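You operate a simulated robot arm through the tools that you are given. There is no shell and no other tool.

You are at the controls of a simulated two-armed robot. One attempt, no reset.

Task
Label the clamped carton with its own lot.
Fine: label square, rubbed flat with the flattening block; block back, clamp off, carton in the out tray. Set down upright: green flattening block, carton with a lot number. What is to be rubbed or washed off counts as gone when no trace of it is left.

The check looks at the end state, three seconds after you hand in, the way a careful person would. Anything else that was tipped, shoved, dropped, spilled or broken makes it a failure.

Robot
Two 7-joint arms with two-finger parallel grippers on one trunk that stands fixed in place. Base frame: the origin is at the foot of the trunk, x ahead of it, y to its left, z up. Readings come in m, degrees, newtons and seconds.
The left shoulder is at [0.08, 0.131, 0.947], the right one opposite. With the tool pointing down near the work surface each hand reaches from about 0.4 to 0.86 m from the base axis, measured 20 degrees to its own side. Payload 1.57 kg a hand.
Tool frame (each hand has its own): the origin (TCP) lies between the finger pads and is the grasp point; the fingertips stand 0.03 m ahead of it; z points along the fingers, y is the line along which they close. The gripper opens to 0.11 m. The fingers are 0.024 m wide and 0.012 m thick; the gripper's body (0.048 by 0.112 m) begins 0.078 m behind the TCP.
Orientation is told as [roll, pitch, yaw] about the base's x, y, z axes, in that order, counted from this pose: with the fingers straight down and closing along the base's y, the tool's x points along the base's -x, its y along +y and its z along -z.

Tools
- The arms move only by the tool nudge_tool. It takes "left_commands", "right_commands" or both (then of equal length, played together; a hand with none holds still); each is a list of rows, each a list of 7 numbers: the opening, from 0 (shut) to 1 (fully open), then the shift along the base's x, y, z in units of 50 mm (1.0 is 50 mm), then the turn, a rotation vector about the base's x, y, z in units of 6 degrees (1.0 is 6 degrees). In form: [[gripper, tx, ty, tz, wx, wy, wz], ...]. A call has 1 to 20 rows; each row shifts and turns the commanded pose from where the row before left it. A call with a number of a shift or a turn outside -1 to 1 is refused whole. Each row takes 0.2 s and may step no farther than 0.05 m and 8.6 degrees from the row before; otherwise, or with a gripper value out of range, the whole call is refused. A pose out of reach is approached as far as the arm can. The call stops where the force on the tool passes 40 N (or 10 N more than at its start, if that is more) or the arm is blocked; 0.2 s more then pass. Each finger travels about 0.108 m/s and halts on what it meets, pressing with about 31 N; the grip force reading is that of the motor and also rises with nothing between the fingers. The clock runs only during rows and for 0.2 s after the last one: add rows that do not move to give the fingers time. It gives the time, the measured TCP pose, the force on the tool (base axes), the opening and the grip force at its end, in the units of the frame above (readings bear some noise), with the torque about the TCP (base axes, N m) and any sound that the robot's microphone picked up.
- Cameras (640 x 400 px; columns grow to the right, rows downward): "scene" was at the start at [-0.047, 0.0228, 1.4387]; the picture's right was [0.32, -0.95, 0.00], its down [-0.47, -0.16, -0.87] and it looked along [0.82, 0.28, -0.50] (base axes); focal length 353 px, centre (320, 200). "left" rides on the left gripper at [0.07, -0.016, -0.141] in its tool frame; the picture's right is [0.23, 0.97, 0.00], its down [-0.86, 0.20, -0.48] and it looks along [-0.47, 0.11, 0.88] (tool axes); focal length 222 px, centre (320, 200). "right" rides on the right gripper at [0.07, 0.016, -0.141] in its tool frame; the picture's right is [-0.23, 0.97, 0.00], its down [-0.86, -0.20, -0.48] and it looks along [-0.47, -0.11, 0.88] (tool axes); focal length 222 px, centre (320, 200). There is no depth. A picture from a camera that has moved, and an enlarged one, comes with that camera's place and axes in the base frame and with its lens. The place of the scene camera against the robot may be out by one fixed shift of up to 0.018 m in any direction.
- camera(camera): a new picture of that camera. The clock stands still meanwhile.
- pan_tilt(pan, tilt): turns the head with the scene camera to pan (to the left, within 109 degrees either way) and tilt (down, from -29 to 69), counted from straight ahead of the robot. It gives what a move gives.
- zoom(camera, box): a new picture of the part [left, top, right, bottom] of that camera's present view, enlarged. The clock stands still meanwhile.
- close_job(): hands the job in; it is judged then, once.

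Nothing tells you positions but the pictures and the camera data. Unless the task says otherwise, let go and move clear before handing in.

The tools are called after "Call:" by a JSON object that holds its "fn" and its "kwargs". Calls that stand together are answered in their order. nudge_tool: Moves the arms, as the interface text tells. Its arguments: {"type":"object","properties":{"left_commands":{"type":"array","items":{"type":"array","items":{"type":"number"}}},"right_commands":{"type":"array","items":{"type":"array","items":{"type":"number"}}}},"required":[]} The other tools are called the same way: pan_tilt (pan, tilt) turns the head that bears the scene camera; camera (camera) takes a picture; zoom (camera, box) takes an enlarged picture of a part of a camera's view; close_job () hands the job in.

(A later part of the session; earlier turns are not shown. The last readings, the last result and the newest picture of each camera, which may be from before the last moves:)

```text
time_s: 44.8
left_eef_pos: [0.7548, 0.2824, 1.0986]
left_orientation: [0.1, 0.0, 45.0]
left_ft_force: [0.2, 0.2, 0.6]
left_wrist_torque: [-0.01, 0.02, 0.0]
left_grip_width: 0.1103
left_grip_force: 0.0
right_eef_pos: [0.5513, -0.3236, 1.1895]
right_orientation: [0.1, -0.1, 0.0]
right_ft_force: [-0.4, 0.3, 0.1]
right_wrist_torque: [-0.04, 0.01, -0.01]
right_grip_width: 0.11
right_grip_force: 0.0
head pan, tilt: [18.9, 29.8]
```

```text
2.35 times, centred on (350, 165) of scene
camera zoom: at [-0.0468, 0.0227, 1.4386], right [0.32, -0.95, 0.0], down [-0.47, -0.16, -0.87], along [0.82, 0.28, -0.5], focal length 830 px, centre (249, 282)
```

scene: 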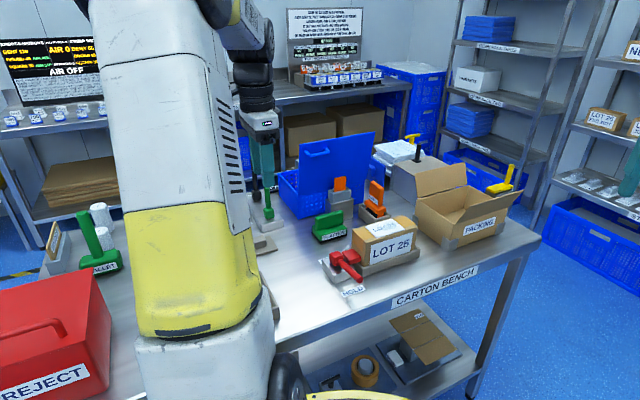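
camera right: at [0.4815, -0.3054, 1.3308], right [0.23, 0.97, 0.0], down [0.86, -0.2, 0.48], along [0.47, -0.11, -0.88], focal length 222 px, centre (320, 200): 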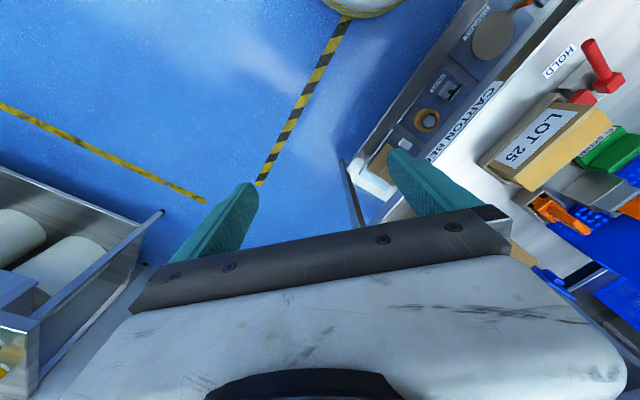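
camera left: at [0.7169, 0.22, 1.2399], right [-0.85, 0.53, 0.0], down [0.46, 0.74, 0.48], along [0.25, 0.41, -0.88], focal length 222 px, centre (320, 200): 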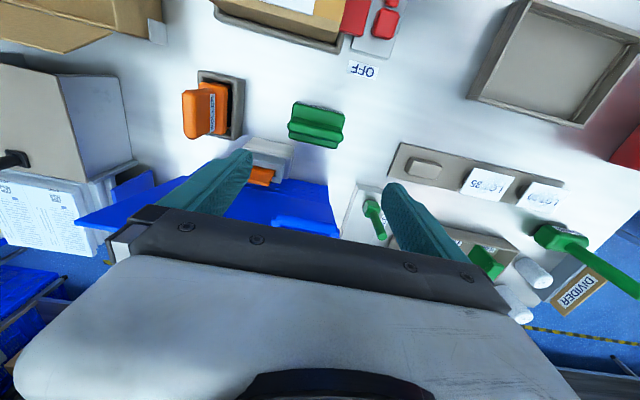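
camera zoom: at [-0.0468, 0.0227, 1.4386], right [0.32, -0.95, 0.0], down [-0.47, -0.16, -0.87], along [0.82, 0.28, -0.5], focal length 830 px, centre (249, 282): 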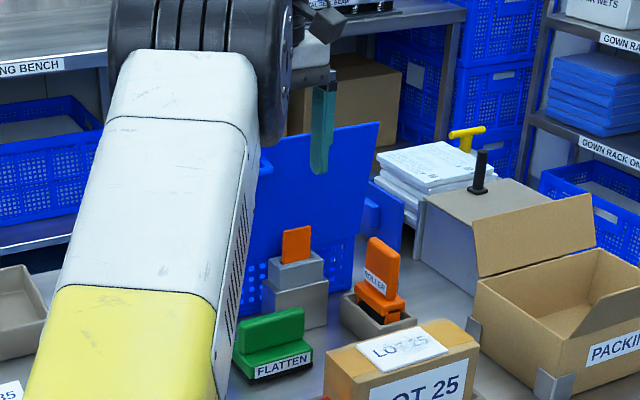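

The block is confirmed at a≈(0.761,0.279). I'll shift slightly and lower to just above the ridge, clear of the lid handle.

Call:
{"fn": "nudge_tool", "kwargs": {"left_commands": [[1, 0.136, -0.062, -0.4, 0, 0, 0], [1, 0, 0, -0.6, 0, 0, 0], [1, 0, 0, -0.6, 0, 0, 0], [1, 0, 0, -0.6, 0, 0, 0], [1, 0, 0, -0.6, 0, 0, 0], [1, 0, 0, -0.5, 0, 0, 0], [1, 0, 0, 0, 0, 0, 0]]}}

Call:
{"fn": "camera", "kwargs": {"camera": "left"}}

Call:
{"fn": "zoom", "kwargs": {"camera": "left", "box": [220, 80, 420, 205]}}

Call:
{"fn": "zoom", "kwargs": {"camera": "scene", "box": [270, 80, 430, 250]}}

```text
time_s: 46.4
left_eef_pos: [0.7628, 0.2764, 0.9345]
left_orientation: [0.1, 0.0, 45.0]
left_ft_force: [-0.6, -0.4, 0.1]
left_wrist_torque: [0.03, -0.02, -0.02]
left_grip_width: 0.11
left_grip_force: 0.0
right_eef_pos: [0.5514, -0.3232, 1.1899]
right_orientation: [0.1, -0.1, 0.1]
right_ft_force: [-0.6, 0.8, 0.5]
right_wrist_torque: [-0.03, 0.01, 0.06]
right_grip_width: 0.11
right_grip_force: 0.1
head pan, tilt: [18.9, 29.8]
```

```text
taken
camera left: at [0.7238, 0.2145, 1.0752], right [-0.85, 0.53, 0.0], down [0.46, 0.74, 0.48], along [0.25, 0.41, -0.88], focal length 222 px, centre (320, 200)
```

left: 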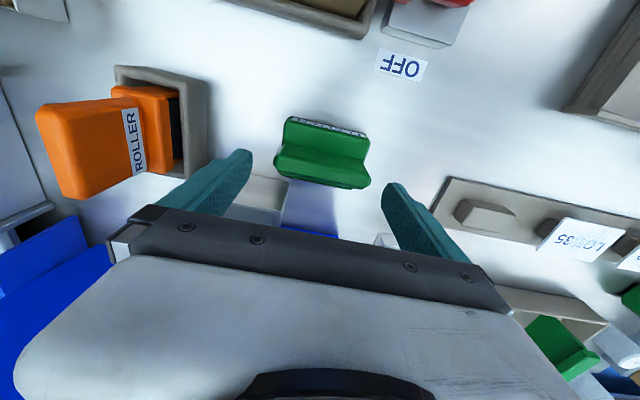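

```text
3.20 times, centred on (320, 142) of left
camera zoom: at [0.7238, 0.2145, 1.0752], right [-0.85, 0.53, 0.0], down [0.46, 0.74, 0.48], along [0.25, 0.41, -0.88], focal length 711 px, centre (320, 384)
```

zoom: 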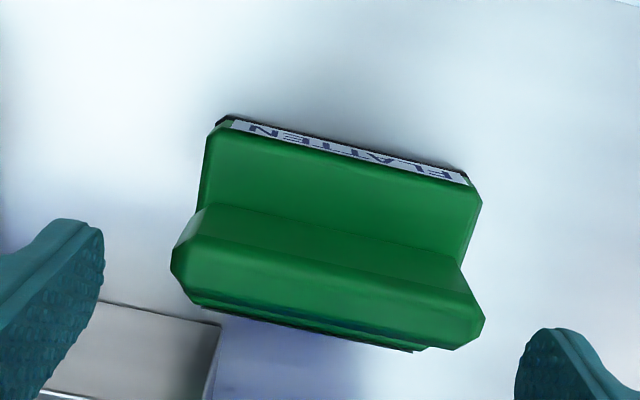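

```text
2.35 times, centred on (350, 165) of scene
camera zoom: at [-0.0469, 0.0227, 1.4386], right [0.32, -0.95, 0.0], down [-0.47, -0.16, -0.87], along [0.82, 0.28, -0.5], focal length 830 px, centre (249, 282)
```

zoom: 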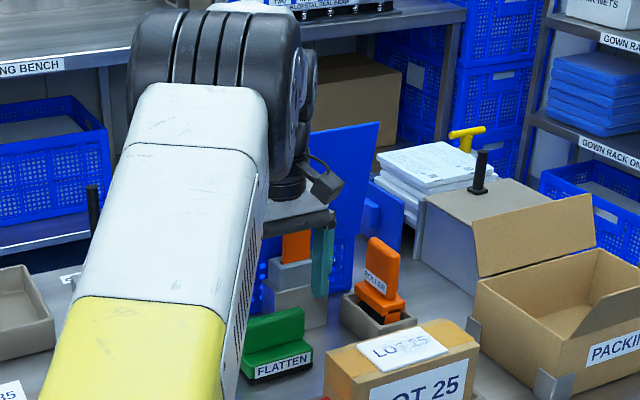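

Fingers straddle the ridge with ~10 mm each side. I'll lower to grip height and close gently.

Call:
{"fn": "nudge_tool", "kwargs": {"left_commands": [[1, -0.042, 0.042, -0.33, 0, 0, 0], [1, 0, 0, -0.5, 0, 0, 0], [1, 0, 0, -0.5, 0, 0, 0], [1, 0, 0, 0, 0, 0, 0]]}}

Call:
{"fn": "camera", "kwargs": {"camera": "left"}}

Call:
{"fn": "zoom", "kwargs": {"camera": "scene", "box": [290, 130, 370, 250]}}

```text
time_s: 47.4
left_eef_pos: [0.7585, 0.2798, 0.8684]
left_orientation: [0.1, -0.1, 44.9]
left_ft_force: [-0.7, 0.4, 0.7]
left_wrist_torque: [-0.04, 0.02, 0.05]
left_grip_width: 0.1099
left_grip_force: 0.0
right_eef_pos: [0.5512, -0.3225, 1.1883]
right_orientation: [0.0, 0.0, 0.1]
right_ft_force: [0.3, 0.1, 0.3]
right_wrist_torque: [0.0, -0.03, -0.02]
right_grip_width: 0.1098
right_grip_force: 0.0
head pan, tilt: [18.9, 29.8]
```

```text
taken
camera left: at [0.7207, 0.2174, 1.0096], right [-0.85, 0.53, 0.0], down [0.46, 0.74, 0.48], along [0.25, 0.41, -0.88], focal length 222 px, centre (320, 200)
```

left: 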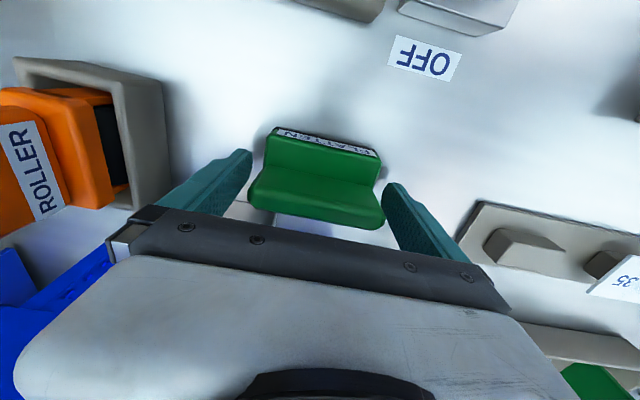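

```text
3.33 times, centred on (330, 190) of scene
camera zoom: at [-0.0469, 0.0227, 1.4386], right [0.32, -0.95, 0.0], down [-0.47, -0.16, -0.87], along [0.82, 0.28, -0.5], focal length 1176 px, centre (287, 233)
```

zoom: 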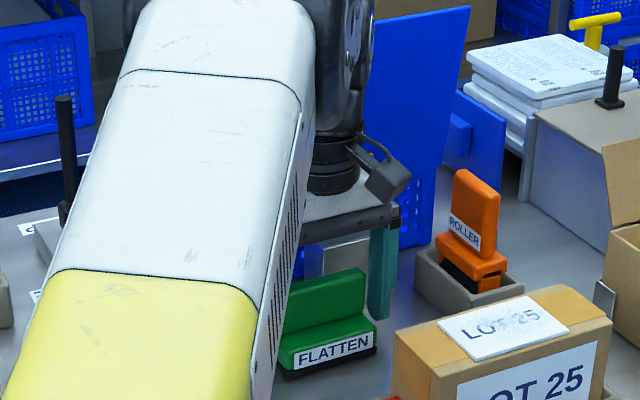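

Call:
{"fn": "nudge_tool", "kwargs": {"left_commands": [[1, 0.025, -0.025, 0, 0, 0, 0], [0.88, 0, 0, 0, 0, 0, 0], [0.82, 0, 0, 0, 0, 0, 0], [0.6, 0, 0, 0, 0, 0, 0], [0.6, 0, 0, 0, 0, 0, 0]]}}

Call:
{"fn": "camera", "kwargs": {"camera": "left"}}

Call:
{"fn": "zoom", "kwargs": {"camera": "left", "box": [220, 100, 420, 240]}}

```text
time_s: 48.5
left_eef_pos: [0.759, 0.2773, 0.8686]
left_orientation: [0.1, 0.1, 45.1]
left_ft_force: [-0.5, 2.2, -0.3]
left_wrist_torque: [0.13, 0.15, 0.01]
left_grip_width: 0.09
left_grip_force: 31.1
right_eef_pos: [0.552, -0.3222, 1.1889]
right_orientation: [0.0, 0.1, 0.0]
right_ft_force: [-0.3, 0.5, 0.1]
right_wrist_torque: [0.02, 0.01, 0.04]
right_grip_width: 0.1099
right_grip_force: 0.1
head pan, tilt: [18.9, 29.8]
```

```text
taken
camera left: at [0.7222, 0.2164, 1.0088], right [-0.85, 0.53, 0.0], down [0.46, 0.74, 0.48], along [0.25, 0.41, -0.88], focal length 222 px, centre (320, 200)
```

left: 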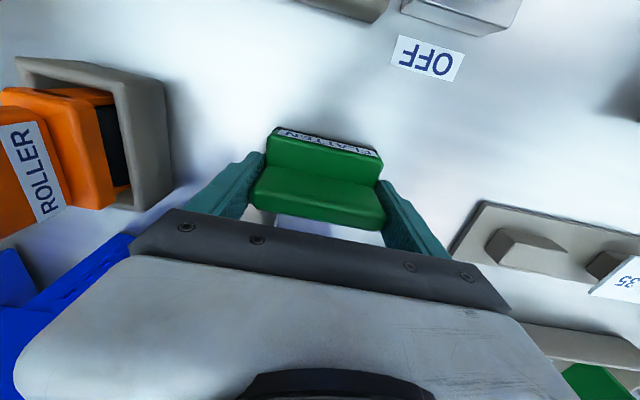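

```text
2.86 times, centred on (320, 170) of left
camera zoom: at [0.7222, 0.2164, 1.0088], right [-0.85, 0.53, 0.0], down [0.46, 0.74, 0.48], along [0.25, 0.41, -0.88], focal length 635 px, centre (320, 286)
```

zoom: 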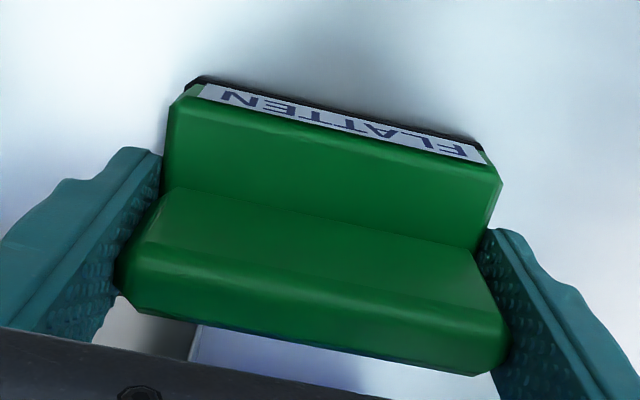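

The block is gripped by its ridge ends (90 mm, 31 N). I'll lift straight up and check.

Call:
{"fn": "nudge_tool", "kwargs": {"left_commands": [[0.6, 0, 0, 0.1, 0, 0, 0], [0.6, 0, 0, 0.3, 0, 0, 0], [0.6, 0, 0, 0.6, 0, 0, 0], [0.6, 0, 0, 0.7, 0, 0, 0], [0.6, 0, 0, 0.8, 0, 0, 0], [0.6, 0, 0, 0.8, 0, 0, 0], [0.6, 0, 0, 0.6, 0, 0, 0], [0.6, 0, 0, 0, 0, 0, 0]]}}

Call:
{"fn": "camera", "kwargs": {"camera": "left"}}

Call:
{"fn": "zoom", "kwargs": {"camera": "scene", "box": [270, 80, 430, 250]}}

```text
time_s: 50.4
left_eef_pos: [0.7618, 0.274, 1.0624]
left_orientation: [0.1, 0.0, 45.0]
left_ft_force: [0.6, 0.8, -2.1]
left_wrist_torque: [-0.01, 0.02, -0.02]
left_grip_width: 0.0899
left_grip_force: 31.4
right_eef_pos: [0.5524, -0.323, 1.1897]
right_orientation: [-0.2, 0.0, -0.1]
right_ft_force: [0.3, -0.2, 0.0]
right_wrist_torque: [0.0, -0.04, 0.0]
right_grip_width: 0.1099
right_grip_force: 0.0
head pan, tilt: [18.9, 29.8]
```

```text
taken
camera left: at [0.723, 0.213, 1.2035], right [-0.85, 0.53, 0.0], down [0.46, 0.74, 0.48], along [0.25, 0.41, -0.88], focal length 222 px, centre (320, 200)
```

left: 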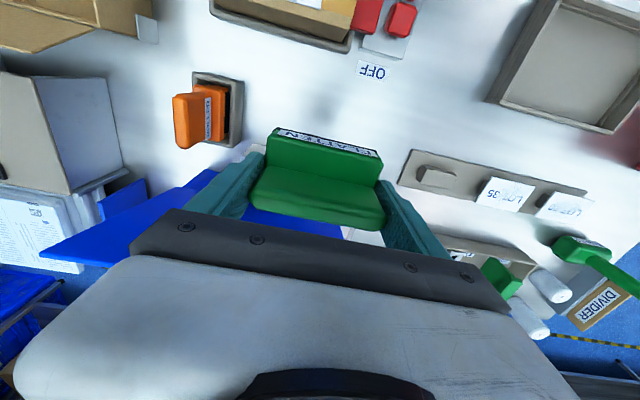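

```text
2.35 times, centred on (350, 165) of scene
camera zoom: at [-0.0469, 0.0227, 1.4386], right [0.32, -0.95, 0.0], down [-0.47, -0.16, -0.87], along [0.82, 0.28, -0.5], focal length 830 px, centre (249, 282)
```

zoom: 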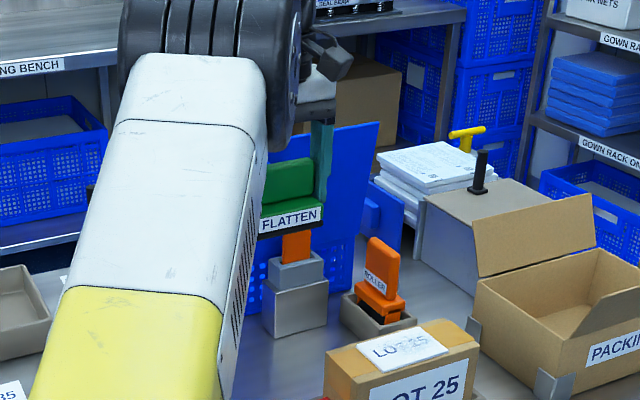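

The block is up, hanging level. I'll carry it over the carton.

Call:
{"fn": "nudge_tool", "kwargs": {"left_commands": [[0.6, -0.29, -0.8, 0, 0, 0, 0], [0.6, -0.29, -0.8, 0, 0, 0, 0], [0.6, -0.3, -0.8, 0, 0, 0, 0], [0.6, -0.3, -0.8, 0, 0, 0, 0], [0.6, 0, 0, 0, 0, 0, 0]]}}

Call:
{"fn": "camera", "kwargs": {"camera": "left"}}

Call:
{"fn": "pan_tilt", "kwargs": {"pan": 10, "tilt": 35}}

Call:
{"fn": "camera", "kwargs": {"camera": "scene"}}

Call:
{"fn": "zoom", "kwargs": {"camera": "scene", "box": [260, 110, 420, 230]}}

```text
time_s: 51.5
left_eef_pos: [0.7017, 0.1131, 1.0638]
left_orientation: [0.0, 0.0, 45.0]
left_ft_force: [-0.6, 0.5, -2.2]
left_wrist_torque: [-0.04, 0.0, 0.02]
left_grip_width: 0.0895
left_grip_force: 30.7
right_eef_pos: [0.5504, -0.322, 1.1893]
right_orientation: [0.0, 0.0, 0.0]
right_ft_force: [0.4, -0.2, 0.6]
right_wrist_torque: [-0.02, 0.03, 0.02]
right_grip_width: 0.11
right_grip_force: 0.1
head pan, tilt: [18.9, 29.8]
```

```text
taken
camera left: at [0.665, 0.0511, 1.2045], right [-0.85, 0.53, 0.0], down [0.46, 0.74, 0.48], along [0.25, 0.41, -0.88], focal length 222 px, centre (320, 200)
```

left: 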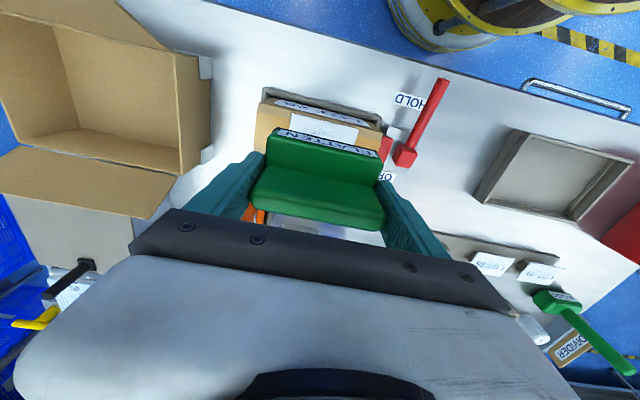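

```text
time_s: 52.2
left_eef_pos: [0.7037, 0.1121, 1.0625]
left_orientation: [0.2, 0.0, 45.0]
left_ft_force: [0.3, 0.1, -2.6]
left_wrist_torque: [-0.02, 0.0, 0.01]
left_grip_width: 0.0898
left_grip_force: 30.7
right_eef_pos: [0.5519, -0.3218, 1.1899]
right_orientation: [0.0, -0.1, 0.0]
right_ft_force: [0.0, 0.2, -0.1]
right_wrist_torque: [0.0, -0.02, -0.03]
right_grip_width: 0.1097
right_grip_force: 0.1
head pan, tilt: [10.0, 35.0]
```

```text
taken
```

scene: 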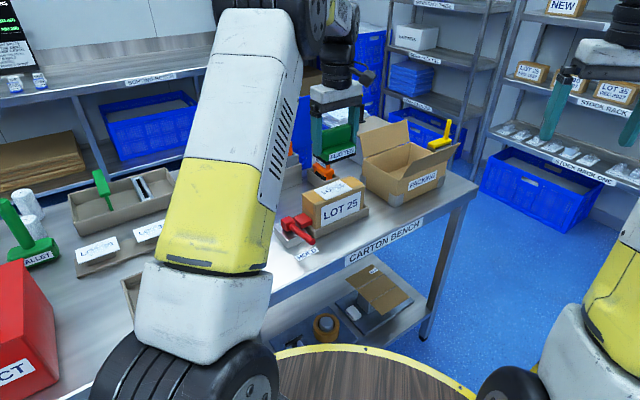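

```text
3.33 times, centred on (340, 170) of scene
camera zoom: at [-0.0458, 0.0087, 1.4305], right [0.17, -0.98, 0.0], down [-0.56, -0.1, -0.82], along [0.81, 0.14, -0.57], focal length 1176 px, centre (253, 300)
```

zoom: 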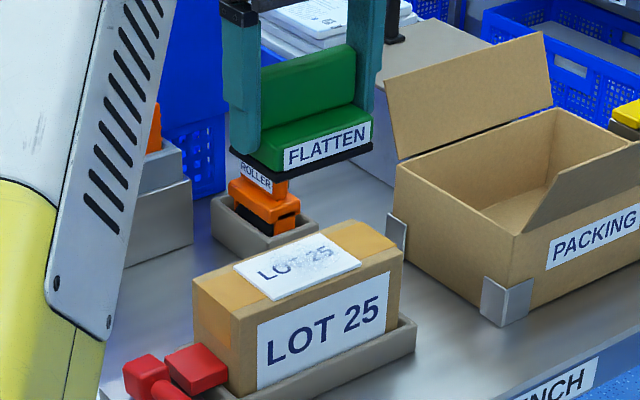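

The block hovers directly above the label, level. I'll lower it to about 15 mm above and then make contact in small steps.

Call:
{"fn": "nudge_tool", "kwargs": {"left_commands": [[0.6, 0, 0, -0.4, 0, 0, 0], [0.6, 0, 0, -0.4, 0, 0, 0], [0.6, 0, 0, -0.2, 0, 0, 0], [0.6, 0, 0, 0, 0, 0, 0]]}}

Call:
{"fn": "zoom", "kwargs": {"camera": "scene", "box": [290, 130, 380, 220]}}

Call:
{"fn": "zoom", "kwargs": {"camera": "left", "box": [200, 60, 440, 240]}}

```text
time_s: 53.2
left_eef_pos: [0.7012, 0.1149, 1.0129]
left_orientation: [0.2, 0.0, 45.0]
left_ft_force: [-0.6, -0.4, -2.1]
left_wrist_torque: [-0.04, 0.0, 0.02]
left_grip_width: 0.0898
left_grip_force: 31.7
right_eef_pos: [0.5514, -0.3233, 1.1895]
right_orientation: [0.0, 0.0, 0.0]
right_ft_force: [-0.4, 0.1, -0.2]
right_wrist_torque: [0.0, 0.0, 0.0]
right_grip_width: 0.1099
right_grip_force: 0.0
head pan, tilt: [10.0, 35.0]
```

```text
4.44 times, centred on (335, 175) of scene
camera zoom: at [-0.0458, 0.0087, 1.4305], right [0.17, -0.98, 0.0], down [-0.57, -0.1, -0.82], along [0.81, 0.14, -0.57], focal length 1567 px, centre (253, 311)
```

zoom: 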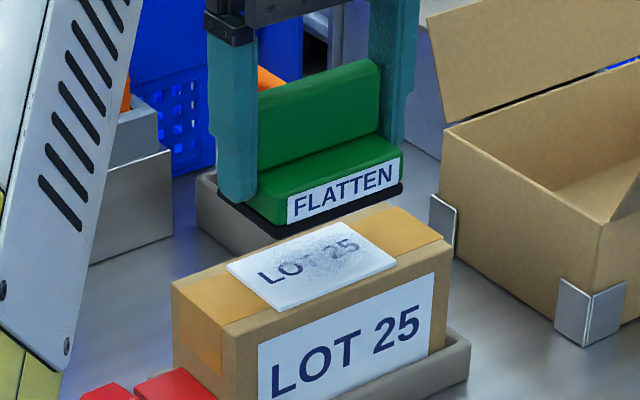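

```text
2.22 times, centred on (320, 150) of left
camera zoom: at [0.6629, 0.0533, 1.1534], right [-0.85, 0.53, 0.0], down [0.46, 0.74, 0.48], along [0.25, 0.41, -0.88], focal length 494 px, centre (320, 311)
```

zoom: 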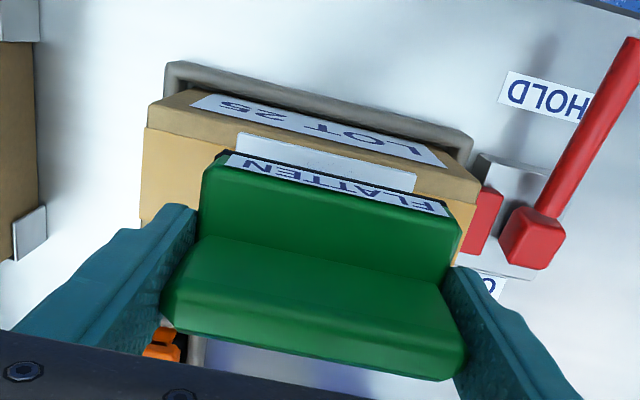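

The block's underside is still about 5 cm above the label by the view, so I'll lower further, then step in to contact.

Call:
{"fn": "nudge_tool", "kwargs": {"left_commands": [[0.6, 0.01, 0.0, -0.3, 0, 0, 0], [0.6, 0, 0, -0.3, 0, 0, 0], [0.6, 0, 0, -0.1, 0, 0, 0], [0.6, 0, 0, 0, 0, 0, 0]]}}

Call:
{"fn": "zoom", "kwargs": {"camera": "scene", "box": [290, 130, 380, 220]}}

Call:
{"fn": "zoom", "kwargs": {"camera": "left", "box": [200, 60, 440, 240]}}

```text
time_s: 54.2
left_eef_pos: [0.7021, 0.1149, 0.9754]
left_orientation: [0.1, 0.0, 44.9]
left_ft_force: [0.3, -0.8, -2.0]
left_wrist_torque: [-0.04, 0.01, -0.01]
left_grip_width: 0.0897
left_grip_force: 30.7
right_eef_pos: [0.5527, -0.323, 1.1894]
right_orientation: [0.0, 0.0, 0.0]
right_ft_force: [0.0, -0.8, -0.1]
right_wrist_torque: [0.05, -0.01, 0.01]
right_grip_width: 0.1099
right_grip_force: 0.0
head pan, tilt: [10.0, 35.0]
```

```text
4.44 times, centred on (335, 175) of scene
camera zoom: at [-0.0458, 0.0087, 1.4305], right [0.17, -0.98, 0.0], down [-0.57, -0.1, -0.82], along [0.81, 0.14, -0.57], focal length 1567 px, centre (253, 311)
```

zoom: 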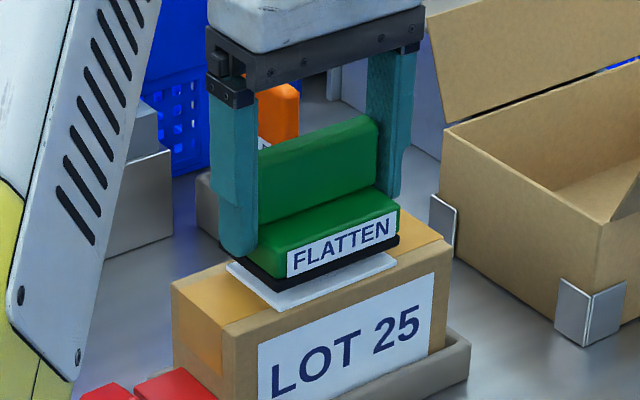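

```text
2.22 times, centred on (320, 150) of left
camera zoom: at [0.6651, 0.0533, 1.1175], right [-0.85, 0.53, 0.0], down [0.46, 0.74, 0.48], along [0.25, 0.41, -0.88], focal length 494 px, centre (320, 311)
```

zoom: 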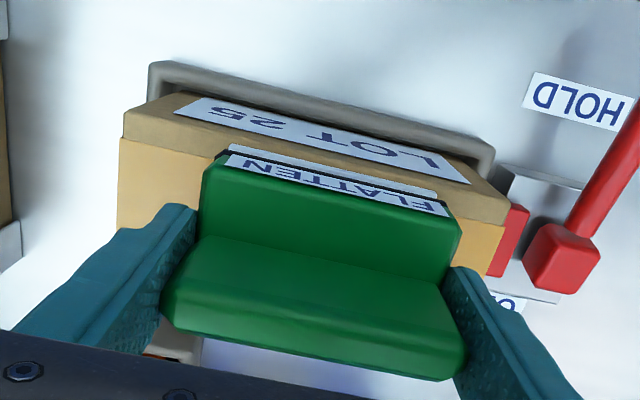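

Call:
{"fn": "nudge_tool", "kwargs": {"left_commands": [[0.6, 0, 0, -0.06, 0, 0, 0], [0.6, 0, 0, -0.06, 0, 0, 0], [0.6, 0, 0, 0, 0, 0, 0]]}}

Call:
{"fn": "nudge_tool", "kwargs": {"left_commands": [[0.6, 0, 0, -0.04, 0, 0, 0], [0.6, 0, 0, 0, 0, 0, 0]]}}

Call:
{"fn": "nudge_tool", "kwargs": {"left_commands": [[0.6, 0, 0, -0.04, 0, 0, 0], [0.6, 0, 0, 0, 0, 0, 0]]}}

Call:
{"fn": "zoom", "kwargs": {"camera": "scene", "box": [290, 130, 380, 220]}}

```text
time_s: 55.0
left_eef_pos: [0.7021, 0.1151, 0.9694]
left_orientation: [0.0, 0.0, 45.0]
left_ft_force: [-1.3, 0.9, -2.1]
left_wrist_torque: [-0.04, 0.05, 0.0]
left_grip_width: 0.0898
left_grip_force: 30.8
right_eef_pos: [0.5515, -0.3225, 1.1897]
right_orientation: [0.0, 0.0, 0.0]
right_ft_force: [-0.2, 0.3, -0.5]
right_wrist_torque: [-0.05, -0.01, 0.0]
right_grip_width: 0.1103
right_grip_force: 0.1
head pan, tilt: [10.0, 35.0]
```

```text
time_s: 55.6
left_eef_pos: [0.7035, 0.1157, 0.9694]
left_orientation: [0.1, 0.0, 45.0]
left_ft_force: [-0.8, -0.8, -2.4]
left_wrist_torque: [-0.01, 0.01, 0.01]
left_grip_width: 0.0896
left_grip_force: 30.8
right_eef_pos: [0.5519, -0.3232, 1.1901]
right_orientation: [0.0, 0.0, 0.0]
right_ft_force: [0.6, -0.7, -0.7]
right_wrist_torque: [-0.01, 0.02, 0.0]
right_grip_width: 0.1101
right_grip_force: 0.1
head pan, tilt: [10.0, 35.0]
```

```text
time_s: 56.2
left_eef_pos: [0.7021, 0.1161, 0.9676]
left_orientation: [0.1, -0.1, 45.0]
left_ft_force: [1.7, -0.9, 3.6]
left_wrist_torque: [-0.05, -0.04, -0.04]
left_grip_width: 0.0899
left_grip_force: 31.3
right_eef_pos: [0.552, -0.3223, 1.1898]
right_orientation: [0.0, 0.0, 0.1]
right_ft_force: [0.3, 1.0, 0.0]
right_wrist_torque: [0.0, 0.01, 0.02]
right_grip_width: 0.11
right_grip_force: 0.2
head pan, tilt: [10.0, 35.0]
```

```text
4.44 times, centred on (335, 175) of scene
camera zoom: at [-0.0459, 0.0086, 1.4305], right [0.17, -0.98, 0.0], down [-0.56, -0.1, -0.82], along [0.81, 0.14, -0.57], focal length 1567 px, centre (253, 311)
```

zoom: 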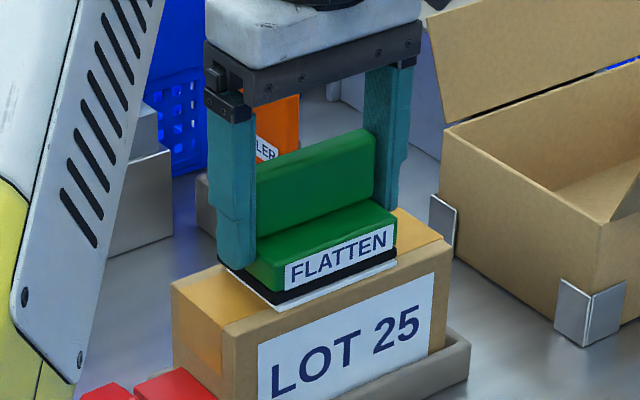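

Contact at TCP z≈0.967. I'll press a bit more straight down.

Call:
{"fn": "nudge_tool", "kwargs": {"left_commands": [[0.6, 0, 0, -0.03, 0, 0, 0], [0.6, 0, 0, 0, 0, 0, 0], [0.6, 0, 0, 0, 0, 0, 0]]}}

Call:
{"fn": "nudge_tool", "kwargs": {"left_commands": [[0.6, 0, 0, -0.02, 0, 0, 0], [0.6, 0, 0, 0, 0, 0, 0], [0.6, 0, 0, 0, 0, 0, 0]]}}

```text
time_s: 57.0
left_eef_pos: [0.7028, 0.1153, 0.9667]
left_orientation: [0.0, -0.1, 45.0]
left_ft_force: [1.0, 0.9, 16.9]
left_wrist_torque: [-0.01, 0.0, 0.01]
left_grip_width: 0.0899
left_grip_force: 30.7
right_eef_pos: [0.5507, -0.3231, 1.189]
right_orientation: [0.0, 0.0, 0.0]
right_ft_force: [0.1, -0.7, 0.4]
right_wrist_torque: [0.01, 0.0, -0.04]
right_grip_width: 0.1099
right_grip_force: 0.1
head pan, tilt: [10.0, 35.0]
```

```text
time_s: 57.9
left_eef_pos: [0.7026, 0.117, 0.9683]
left_orientation: [-0.2, -0.4, 44.9]
left_ft_force: [0.7, -2.0, 37.4]
left_wrist_torque: [-0.15, 0.14, 0.03]
left_grip_width: 0.0898
left_grip_force: 31.2
right_eef_pos: [0.5511, -0.3227, 1.19]
right_orientation: [0.0, 0.0, 0.0]
right_ft_force: [0.7, -0.6, -0.5]
right_wrist_torque: [0.01, 0.0, 0.0]
right_grip_width: 0.1098
right_grip_force: 0.1
head pan, tilt: [10.0, 35.0]
```

That's 37 N; I'll ease off to about 15–20 N and then rub with short strokes along the label.

Call:
{"fn": "nudge_tool", "kwargs": {"left_commands": [[0.6, 0, 0, 0.02, 0, 0, 0], [0.6, 0, 0, 0, 0, 0, 0]]}}

Call:
{"fn": "nudge_tool", "kwargs": {"left_commands": [[0.6, 0.05, -0.05, 0, 0, 0, 0], [0.6, 0.05, -0.05, 0, 0, 0, 0], [0.6, 0, 0, 0, 0, 0, 0]]}}

Call:
{"fn": "zoom", "kwargs": {"camera": "scene", "box": [290, 130, 380, 220]}}

```text
time_s: 58.5
left_eef_pos: [0.7014, 0.1166, 0.9659]
left_orientation: [0.1, -0.1, 44.9]
left_ft_force: [3.0, -3.2, 29.5]
left_wrist_torque: [-0.31, -0.14, -0.01]
left_grip_width: 0.0899
left_grip_force: 31.1
right_eef_pos: [0.5513, -0.3236, 1.1895]
right_orientation: [0.0, -0.1, 0.0]
right_ft_force: [-0.2, 0.0, 0.5]
right_wrist_torque: [0.01, -0.03, 0.01]
right_grip_width: 0.1099
right_grip_force: 0.0
head pan, tilt: [10.0, 35.0]
```

```text
time_s: 59.1
left_eef_pos: [0.7043, 0.1161, 0.9676]
left_orientation: [0.7, 0.1, 45.1]
left_ft_force: [-7.7, 2.0, 11.2]
left_wrist_torque: [-0.23, -0.05, -0.14]
left_grip_width: 0.0898
left_grip_force: 30.9
right_eef_pos: [0.551, -0.3232, 1.1897]
right_orientation: [0.0, 0.0, 0.0]
right_ft_force: [0.4, 0.1, 0.6]
right_wrist_torque: [0.01, -0.03, 0.0]
right_grip_width: 0.11
right_grip_force: 0.0
head pan, tilt: [10.0, 35.0]
stopped in row 3 (left hand): the force on the tool passed its limit at 41 N (the readings are from after the stop); the commanded pose is now the measured one
```

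```text
4.44 times, centred on (335, 175) of scene
camera zoom: at [-0.0469, 0.0088, 1.4305], right [0.17, -0.98, 0.0], down [-0.56, -0.1, -0.82], along [0.81, 0.14, -0.57], focal length 1567 px, centre (253, 311)
```

zoom: 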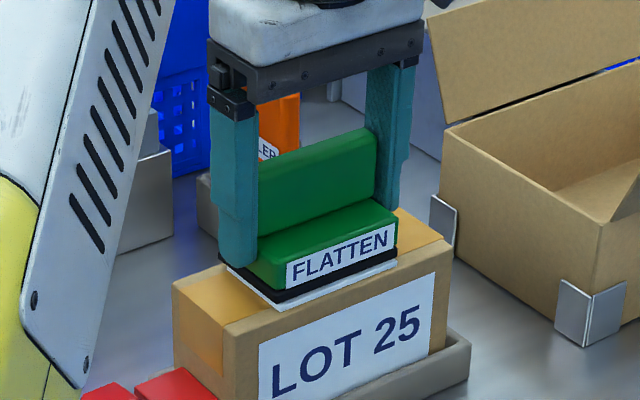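

The stroke stuck and passed the limit; the press was too hard. I'll ease up, level the hand, and rub with lighter pressure.

Call:
{"fn": "nudge_tool", "kwargs": {"left_commands": [[0.6, 0, 0, 0.01, -0.07, -0.094, 0], [0.6, 0, 0, 0, 0, 0, 0]]}}

```text
time_s: 59.7
left_eef_pos: [0.7036, 0.1156, 0.9667]
left_orientation: [0.0, 0.0, 45.0]
left_ft_force: [-6.9, 6.9, 12.3]
left_wrist_torque: [0.38, 0.46, -0.04]
left_grip_width: 0.0894
left_grip_force: 30.8
right_eef_pos: [0.5506, -0.3219, 1.1901]
right_orientation: [0.0, 0.1, 0.0]
right_ft_force: [0.1, 0.7, -0.8]
right_wrist_torque: [-0.02, 0.01, 0.01]
right_grip_width: 0.11
right_grip_force: 0.1
head pan, tilt: [10.0, 35.0]
```

Call:
{"fn": "nudge_tool", "kwargs": {"left_commands": [[0.6, -0.035, 0.035, 0, 0, 0, 0], [0.6, -0.035, 0.035, 0, 0, 0, 0], [0.6, -0.035, 0.035, 0, 0, 0, 0], [0.6, -0.035, 0.035, 0, 0, 0, 0], [0.6, 0, 0, 0, 0, 0, 0]]}}

Call:
{"fn": "zoom", "kwargs": {"camera": "scene", "box": [290, 130, 380, 220]}}

Call:
{"fn": "zoom", "kwargs": {"camera": "left", "box": [200, 60, 440, 240]}}

```text
time_s: 60.9
left_eef_pos: [0.6972, 0.1209, 0.9677]
left_orientation: [-0.1, 0.1, 45.1]
left_ft_force: [5.6, -8.1, 9.3]
left_wrist_torque: [-0.36, -0.27, -0.02]
left_grip_width: 0.0897
left_grip_force: 30.9
right_eef_pos: [0.5515, -0.3232, 1.1889]
right_orientation: [0.0, 0.0, 0.1]
right_ft_force: [-0.5, -0.2, 0.1]
right_wrist_torque: [0.01, -0.03, -0.03]
right_grip_width: 0.11
right_grip_force: 0.1
head pan, tilt: [10.0, 35.0]
```

```text
4.44 times, centred on (335, 175) of scene
camera zoom: at [-0.046, 0.0082, 1.4305], right [0.17, -0.98, 0.0], down [-0.56, -0.1, -0.82], along [0.81, 0.14, -0.57], focal length 1567 px, centre (253, 311)
```

zoom: 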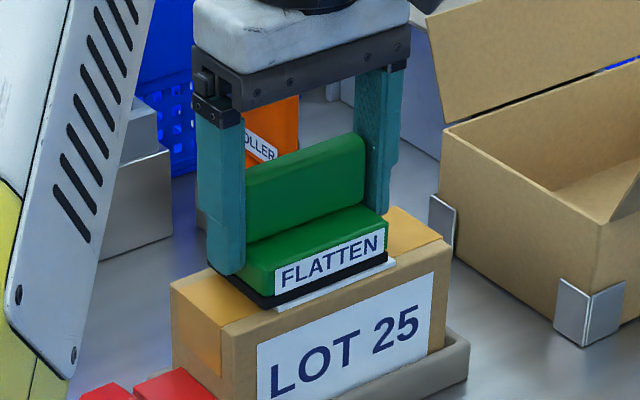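

```text
2.22 times, centred on (320, 150) of left
camera zoom: at [0.6591, 0.0593, 1.109], right [-0.85, 0.53, 0.0], down [0.46, 0.75, 0.48], along [0.25, 0.41, -0.88], focal length 494 px, centre (320, 311)
```

zoom: 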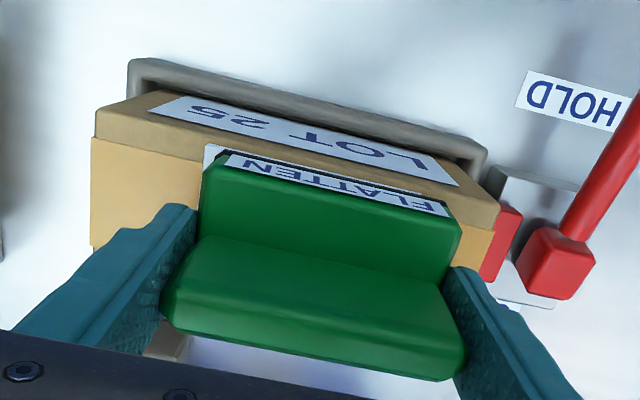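

The block slides over the label and the label stays put. I'll stroke the other way, drifting 3 mm toward the front to cover its front edge too.

Call:
{"fn": "nudge_tool", "kwargs": {"left_commands": [[0.6, 0.03, -0.04, 0, 0, 0, 0], [0.6, 0.03, -0.04, 0, 0, 0, 0], [0.6, 0.03, -0.04, 0, 0, 0, 0], [0.6, 0.03, -0.04, 0, 0, 0, 0], [0.6, 0, 0, 0, 0, 0, 0]]}}

Call:
{"fn": "nudge_tool", "kwargs": {"left_commands": [[0.6, 0.03, -0.04, 0, 0, 0, 0], [0.6, 0.03, -0.04, 0, 0, 0, 0], [0.6, 0.03, -0.04, 0, 0, 0, 0], [0.6, 0.03, -0.04, 0, 0, 0, 0], [0.6, 0, 0, 0, 0, 0, 0]]}}

Call:
{"fn": "zoom", "kwargs": {"camera": "scene", "box": [290, 130, 380, 220]}}

Call:
{"fn": "zoom", "kwargs": {"camera": "left", "box": [200, 60, 440, 240]}}

```text
time_s: 62.1
left_eef_pos: [0.7031, 0.1162, 0.9674]
left_orientation: [-0.1, -0.1, 45.3]
left_ft_force: [-10.9, 16.4, 25.3]
left_wrist_torque: [0.86, 0.72, -0.05]
left_grip_width: 0.0899
left_grip_force: 30.8
right_eef_pos: [0.5511, -0.3213, 1.19]
right_orientation: [0.0, 0.0, 0.0]
right_ft_force: [-0.6, -0.7, 0.3]
right_wrist_torque: [0.01, 0.0, 0.01]
right_grip_width: 0.1099
right_grip_force: 0.0
head pan, tilt: [10.0, 35.0]
```

```text
time_s: 63.3
left_eef_pos: [0.7093, 0.1073, 0.9674]
left_orientation: [-0.1, 0.0, 45.1]
left_ft_force: [-12.0, 14.6, 26.2]
left_wrist_torque: [1.11, 0.89, -0.02]
left_grip_width: 0.0897
left_grip_force: 30.9
right_eef_pos: [0.5498, -0.3225, 1.1898]
right_orientation: [0.0, 0.0, 0.0]
right_ft_force: [0.5, -0.6, 0.8]
right_wrist_torque: [-0.02, 0.05, -0.01]
right_grip_width: 0.1099
right_grip_force: 0.0
head pan, tilt: [10.0, 35.0]
```

```text
4.44 times, centred on (335, 175) of scene
camera zoom: at [-0.0473, 0.0091, 1.4305], right [0.17, -0.98, 0.0], down [-0.56, -0.1, -0.82], along [0.81, 0.14, -0.57], focal length 1567 px, centre (253, 311)
```

zoom: 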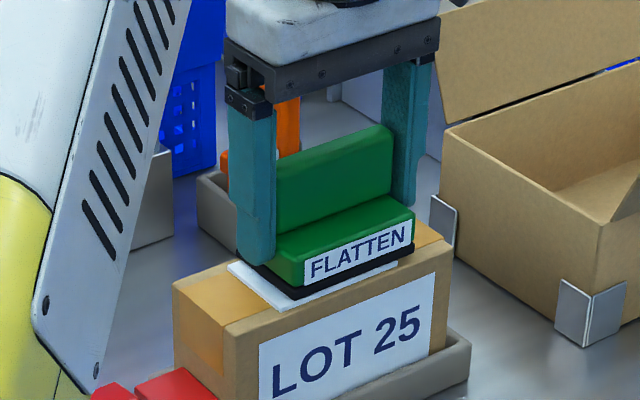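

```text
2.22 times, centred on (320, 150) of left
camera zoom: at [0.6716, 0.0455, 1.1087], right [-0.85, 0.53, 0.0], down [0.46, 0.75, 0.48], along [0.25, 0.41, -0.88], focal length 494 px, centre (320, 311)
```

zoom: 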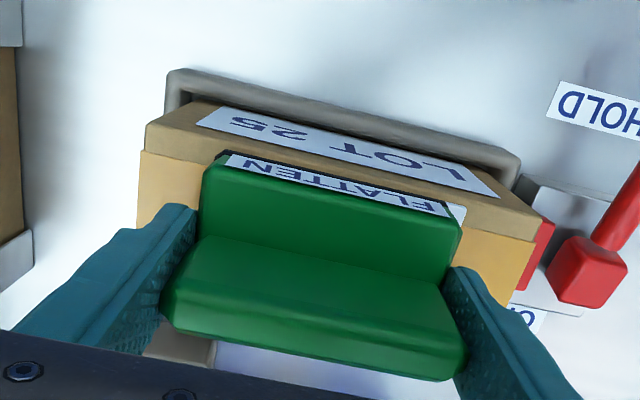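

Rubbing works at 10–26 N. One more stroke back and forth, slightly lighter.

Call:
{"fn": "nudge_tool", "kwargs": {"left_commands": [[0.6, -0.035, 0.035, 0.006, 0, 0, 0], [0.6, -0.035, 0.035, 0, 0, 0, 0], [0.6, -0.035, 0.035, 0, 0, 0, 0], [0.6, -0.035, 0.035, 0, 0, 0, 0], [0.6, -0.035, 0.035, 0, 0, 0, 0], [0.6, -0.035, 0.035, 0, 0, 0, 0], [0.6, -0.035, 0.035, 0, 0, 0, 0], [0.6, -0.035, 0.035, 0, 0, 0, 0], [0.6, 0, 0, 0, 0, 0, 0]]}}

Call:
{"fn": "nudge_tool", "kwargs": {"left_commands": [[0.6, 0.035, -0.035, 0, 0, 0, 0], [0.6, 0.035, -0.035, 0, 0, 0, 0], [0.6, 0.035, -0.035, 0, 0, 0, 0], [0.6, 0.035, -0.035, 0, 0, 0, 0], [0.6, 0, 0, 0, 0, 0, 0]]}}

```text
time_s: 65.3
left_eef_pos: [0.6966, 0.1197, 0.9672]
left_orientation: [-0.1, 0.1, 45.0]
left_ft_force: [6.9, -9.0, 15.4]
left_wrist_torque: [-0.44, -0.46, 0.0]
left_grip_width: 0.0897
left_grip_force: 31.0
right_eef_pos: [0.5508, -0.3222, 1.1895]
right_orientation: [0.0, 0.0, 0.0]
right_ft_force: [0.4, -0.1, -0.3]
right_wrist_torque: [0.03, 0.01, 0.02]
right_grip_width: 0.1098
right_grip_force: 0.0
head pan, tilt: [10.0, 35.0]
```

```text
time_s: 66.5
left_eef_pos: [0.7029, 0.115, 0.9664]
left_orientation: [-0.1, -0.1, 45.1]
left_ft_force: [-6.9, 12.1, 17.6]
left_wrist_torque: [0.72, 0.47, 0.03]
left_grip_width: 0.0899
left_grip_force: 31.2
right_eef_pos: [0.5518, -0.3216, 1.1897]
right_orientation: [-0.1, 0.0, 0.0]
right_ft_force: [-0.6, 0.0, 0.4]
right_wrist_torque: [0.0, 0.03, 0.02]
right_grip_width: 0.1099
right_grip_force: 0.1
head pan, tilt: [10.0, 35.0]
```

Now I'll lift the block off and inspect the label.

Call:
{"fn": "nudge_tool", "kwargs": {"left_commands": [[0.6, 0, 0, 0.1, 0, 0, 0], [0.6, 0, 0, 0.3, 0, 0, 0], [0.6, 0, 0, 0.6, 0, 0, 0], [0.6, 0, 0, 0.9, 0, 0, 0], [0.6, 0, 0, 0, 0, 0, 0]]}}

Call:
{"fn": "camera", "kwargs": {"camera": "left"}}

Call:
{"fn": "zoom", "kwargs": {"camera": "scene", "box": [280, 130, 380, 230]}}

Call:
{"fn": "zoom", "kwargs": {"camera": "scene", "box": [310, 165, 370, 205]}}

```text
time_s: 67.7
left_eef_pos: [0.7032, 0.1122, 1.0639]
left_orientation: [0.0, 0.0, 45.1]
left_ft_force: [-0.3, -0.2, -1.7]
left_wrist_torque: [-0.02, -0.01, 0.01]
left_grip_width: 0.0899
left_grip_force: 30.8
right_eef_pos: [0.5513, -0.3229, 1.1896]
right_orientation: [0.0, 0.1, 0.1]
right_ft_force: [0.5, 0.4, -1.2]
right_wrist_torque: [-0.01, -0.03, 0.04]
right_grip_width: 0.11
right_grip_force: 0.0
head pan, tilt: [10.0, 35.0]
```

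```text
taken
camera left: at [0.6652, 0.0519, 1.206], right [-0.85, 0.53, 0.0], down [0.46, 0.75, 0.48], along [0.25, 0.41, -0.88], focal length 222 px, centre (320, 200)
```

left: 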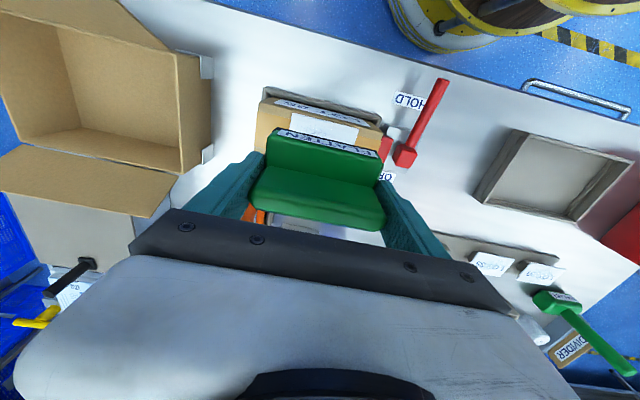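

```text
4.00 times, centred on (330, 180) of scene
camera zoom: at [-0.0458, 0.0087, 1.4305], right [0.17, -0.98, 0.0], down [-0.57, -0.1, -0.82], along [0.81, 0.14, -0.57], focal length 1411 px, centre (280, 280)
```

zoom: 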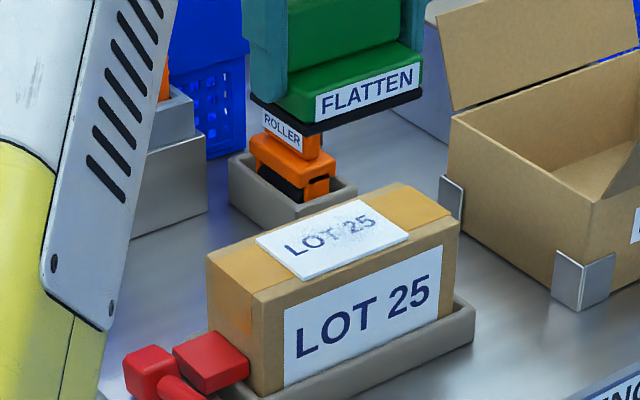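

```text
10.00 times, centred on (340, 185) of scene
camera zoom: at [-0.0458, 0.0087, 1.4305], right [0.17, -0.98, 0.0], down [-0.57, -0.1, -0.82], along [0.81, 0.14, -0.57], focal length 3526 px, centre (120, 350)
```

zoom: 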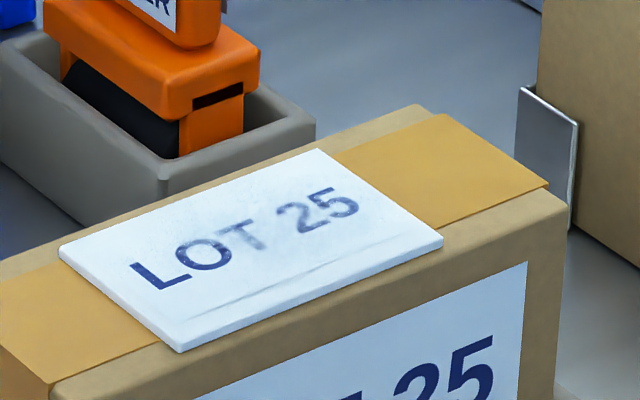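

Most of the label looks smoother, but I see a faint line near its front edge. I'll move the block aside over its place and bring the right-hand camera in for a close look.

Call:
{"fn": "nudge_tool", "kwargs": {"left_commands": [[0.6, 0.29, 0.8, 0, 0, 0, 0], [0.6, 0.29, 0.8, 0, 0, 0, 0], [0.6, 0.3, 0.8, 0, 0, 0, 0], [0.6, 0.3, 0.8, 0, 0, 0, 0], [0.6, 0, 0, 0, 0, 0, 0]]}}

Call:
{"fn": "nudge_tool", "kwargs": {"right_commands": [[1, 0.4, 0.8, 0, 0, 0, 0], [1, 0.4, 0.8, 0, 0, 0, 0], [1, 0.4, 0.8, 0, 0, 0, 0], [1, 0.4, 0.8, 0, 0, 0, 0], [1, 0.4, 0.8, 0, 0, 0, 0], [1, 0.4, 0.8, 0, 0, 0, 0], [1, 0.4, 0.8, -0.3, 0, 0, 0], [1, 0.4, 0.8, -0.3, 0, 0, 0]]}}

Call:
{"fn": "camera", "kwargs": {"camera": "right"}}

Call:
{"fn": "camera", "kwargs": {"camera": "scene"}}

```text
time_s: 68.9
left_eef_pos: [0.7616, 0.2709, 1.0617]
left_orientation: [-0.1, 0.0, 45.1]
left_ft_force: [0.2, -0.2, -2.3]
left_wrist_torque: [0.0, -0.01, 0.01]
left_grip_width: 0.0901
left_grip_force: 31.3
right_eef_pos: [0.5506, -0.3231, 1.1889]
right_orientation: [-0.1, 0.0, 0.0]
right_ft_force: [-0.7, 0.5, 0.4]
right_wrist_torque: [-0.03, 0.0, 0.0]
right_grip_width: 0.1099
right_grip_force: 0.0
head pan, tilt: [10.0, 35.0]
```

```text
time_s: 70.7
left_eef_pos: [0.7614, 0.2694, 1.0614]
left_orientation: [0.0, -0.1, 45.1]
left_ft_force: [-2.2, -0.4, -0.6]
left_wrist_torque: [0.05, -0.04, 0.0]
left_grip_width: 0.0899
left_grip_force: 30.6
right_eef_pos: [0.7118, -0.0037, 1.1607]
right_orientation: [0.0, 0.1, 0.0]
right_ft_force: [0.2, -0.4, 0.3]
right_wrist_torque: [0.02, -0.03, -0.02]
right_grip_width: 0.11
right_grip_force: 0.2
head pan, tilt: [10.0, 35.0]
```

```text
taken
camera right: at [0.6423, 0.0132, 1.3017], right [0.23, 0.97, 0.0], down [0.85, -0.2, 0.48], along [0.47, -0.11, -0.88], focal length 222 px, centre (320, 200)
```

right: 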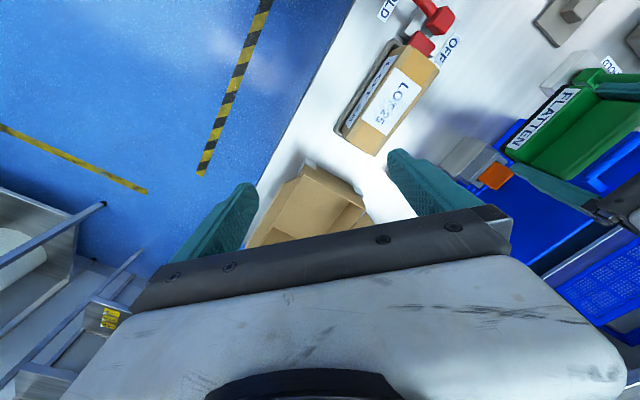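

```text
taken
```

scene: 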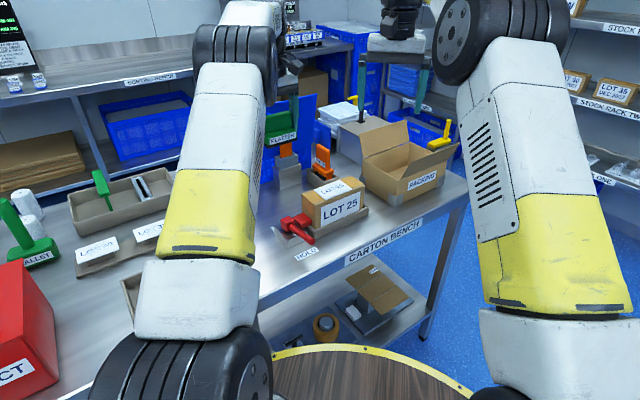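

Call:
{"fn": "zoom", "kwargs": {"camera": "right", "box": [350, 50, 446, 150]}}

Call:
{"fn": "zoom", "kwargs": {"camera": "scene", "box": [310, 165, 370, 205]}}

Call:
{"fn": "zoom", "kwargs": {"camera": "right", "box": [480, 50, 640, 180]}}

Call:
{"fn": "camera", "kwargs": {"camera": "left"}}

```text
4.00 times, centred on (398, 100) of right
camera zoom: at [0.6423, 0.0132, 1.3017], right [0.23, 0.97, 0.0], down [0.85, -0.2, 0.48], along [0.47, -0.11, -0.88], focal length 888 px, centre (8, 600)
```

zoom: 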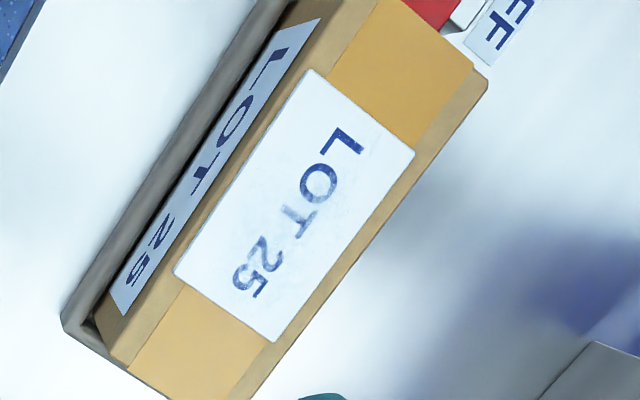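

```text
10.00 times, centred on (340, 185) of scene
camera zoom: at [-0.0461, 0.0084, 1.4305], right [0.17, -0.98, 0.0], down [-0.56, -0.1, -0.82], along [0.81, 0.14, -0.57], focal length 3526 px, centre (120, 350)
```

zoom: 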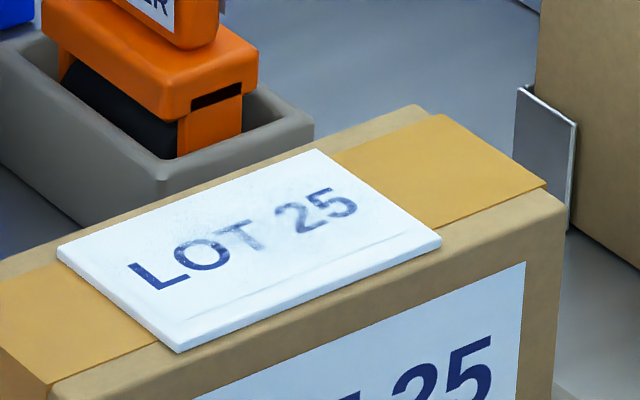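

```text
3.08 times, centred on (560, 115) of right
camera zoom: at [0.6423, 0.0132, 1.3017], right [0.23, 0.97, 0.0], down [0.85, -0.2, 0.48], along [0.47, -0.11, -0.88], focal length 684 px, centre (-418, 462)
```

zoom: 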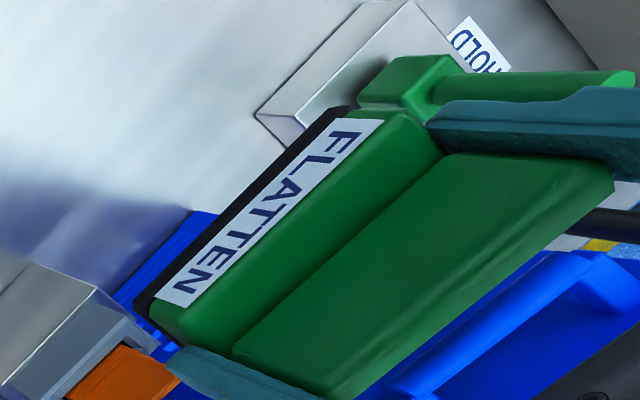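

```text
taken
camera left: at [0.7235, 0.2091, 1.2036], right [-0.85, 0.53, 0.0], down [0.46, 0.75, 0.48], along [0.25, 0.41, -0.88], focal length 222 px, centre (320, 200)
```

left: 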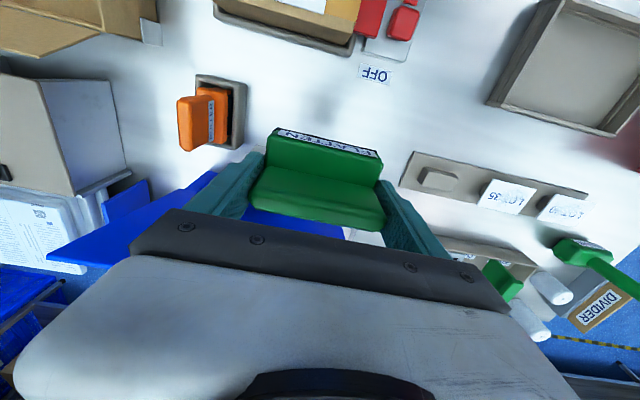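

Call:
{"fn": "zoom", "kwargs": {"camera": "right", "box": [368, 62, 432, 142]}}

Call:
{"fn": "zoom", "kwargs": {"camera": "scene", "box": [310, 175, 358, 205]}}

```text
5.00 times, centred on (400, 102) of right
camera zoom: at [0.6423, 0.0132, 1.3017], right [0.23, 0.97, 0.0], down [0.85, -0.2, 0.48], along [0.47, -0.11, -0.88], focal length 1111 px, centre (-80, 690)
```

zoom: 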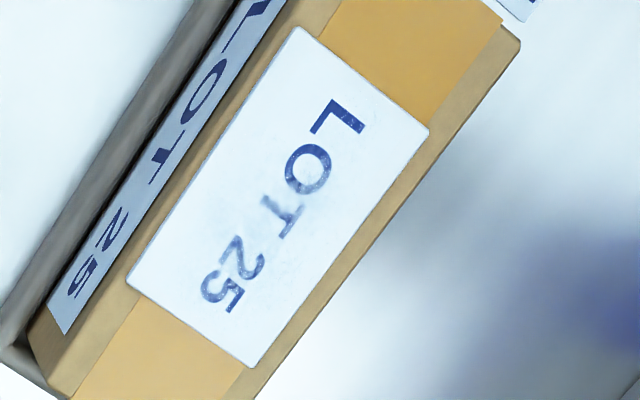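

```text
13.33 times, centred on (334, 190) of scene
camera zoom: at [-0.0461, 0.0084, 1.4305], right [0.17, -0.98, 0.0], down [-0.56, -0.1, -0.82], along [0.81, 0.14, -0.57], focal length 4702 px, centre (133, 333)
```

zoom: 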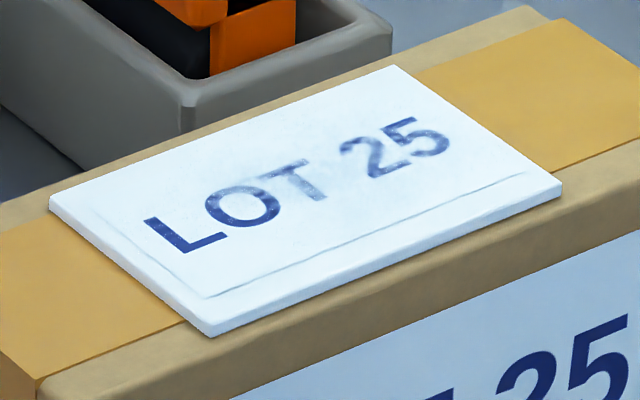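

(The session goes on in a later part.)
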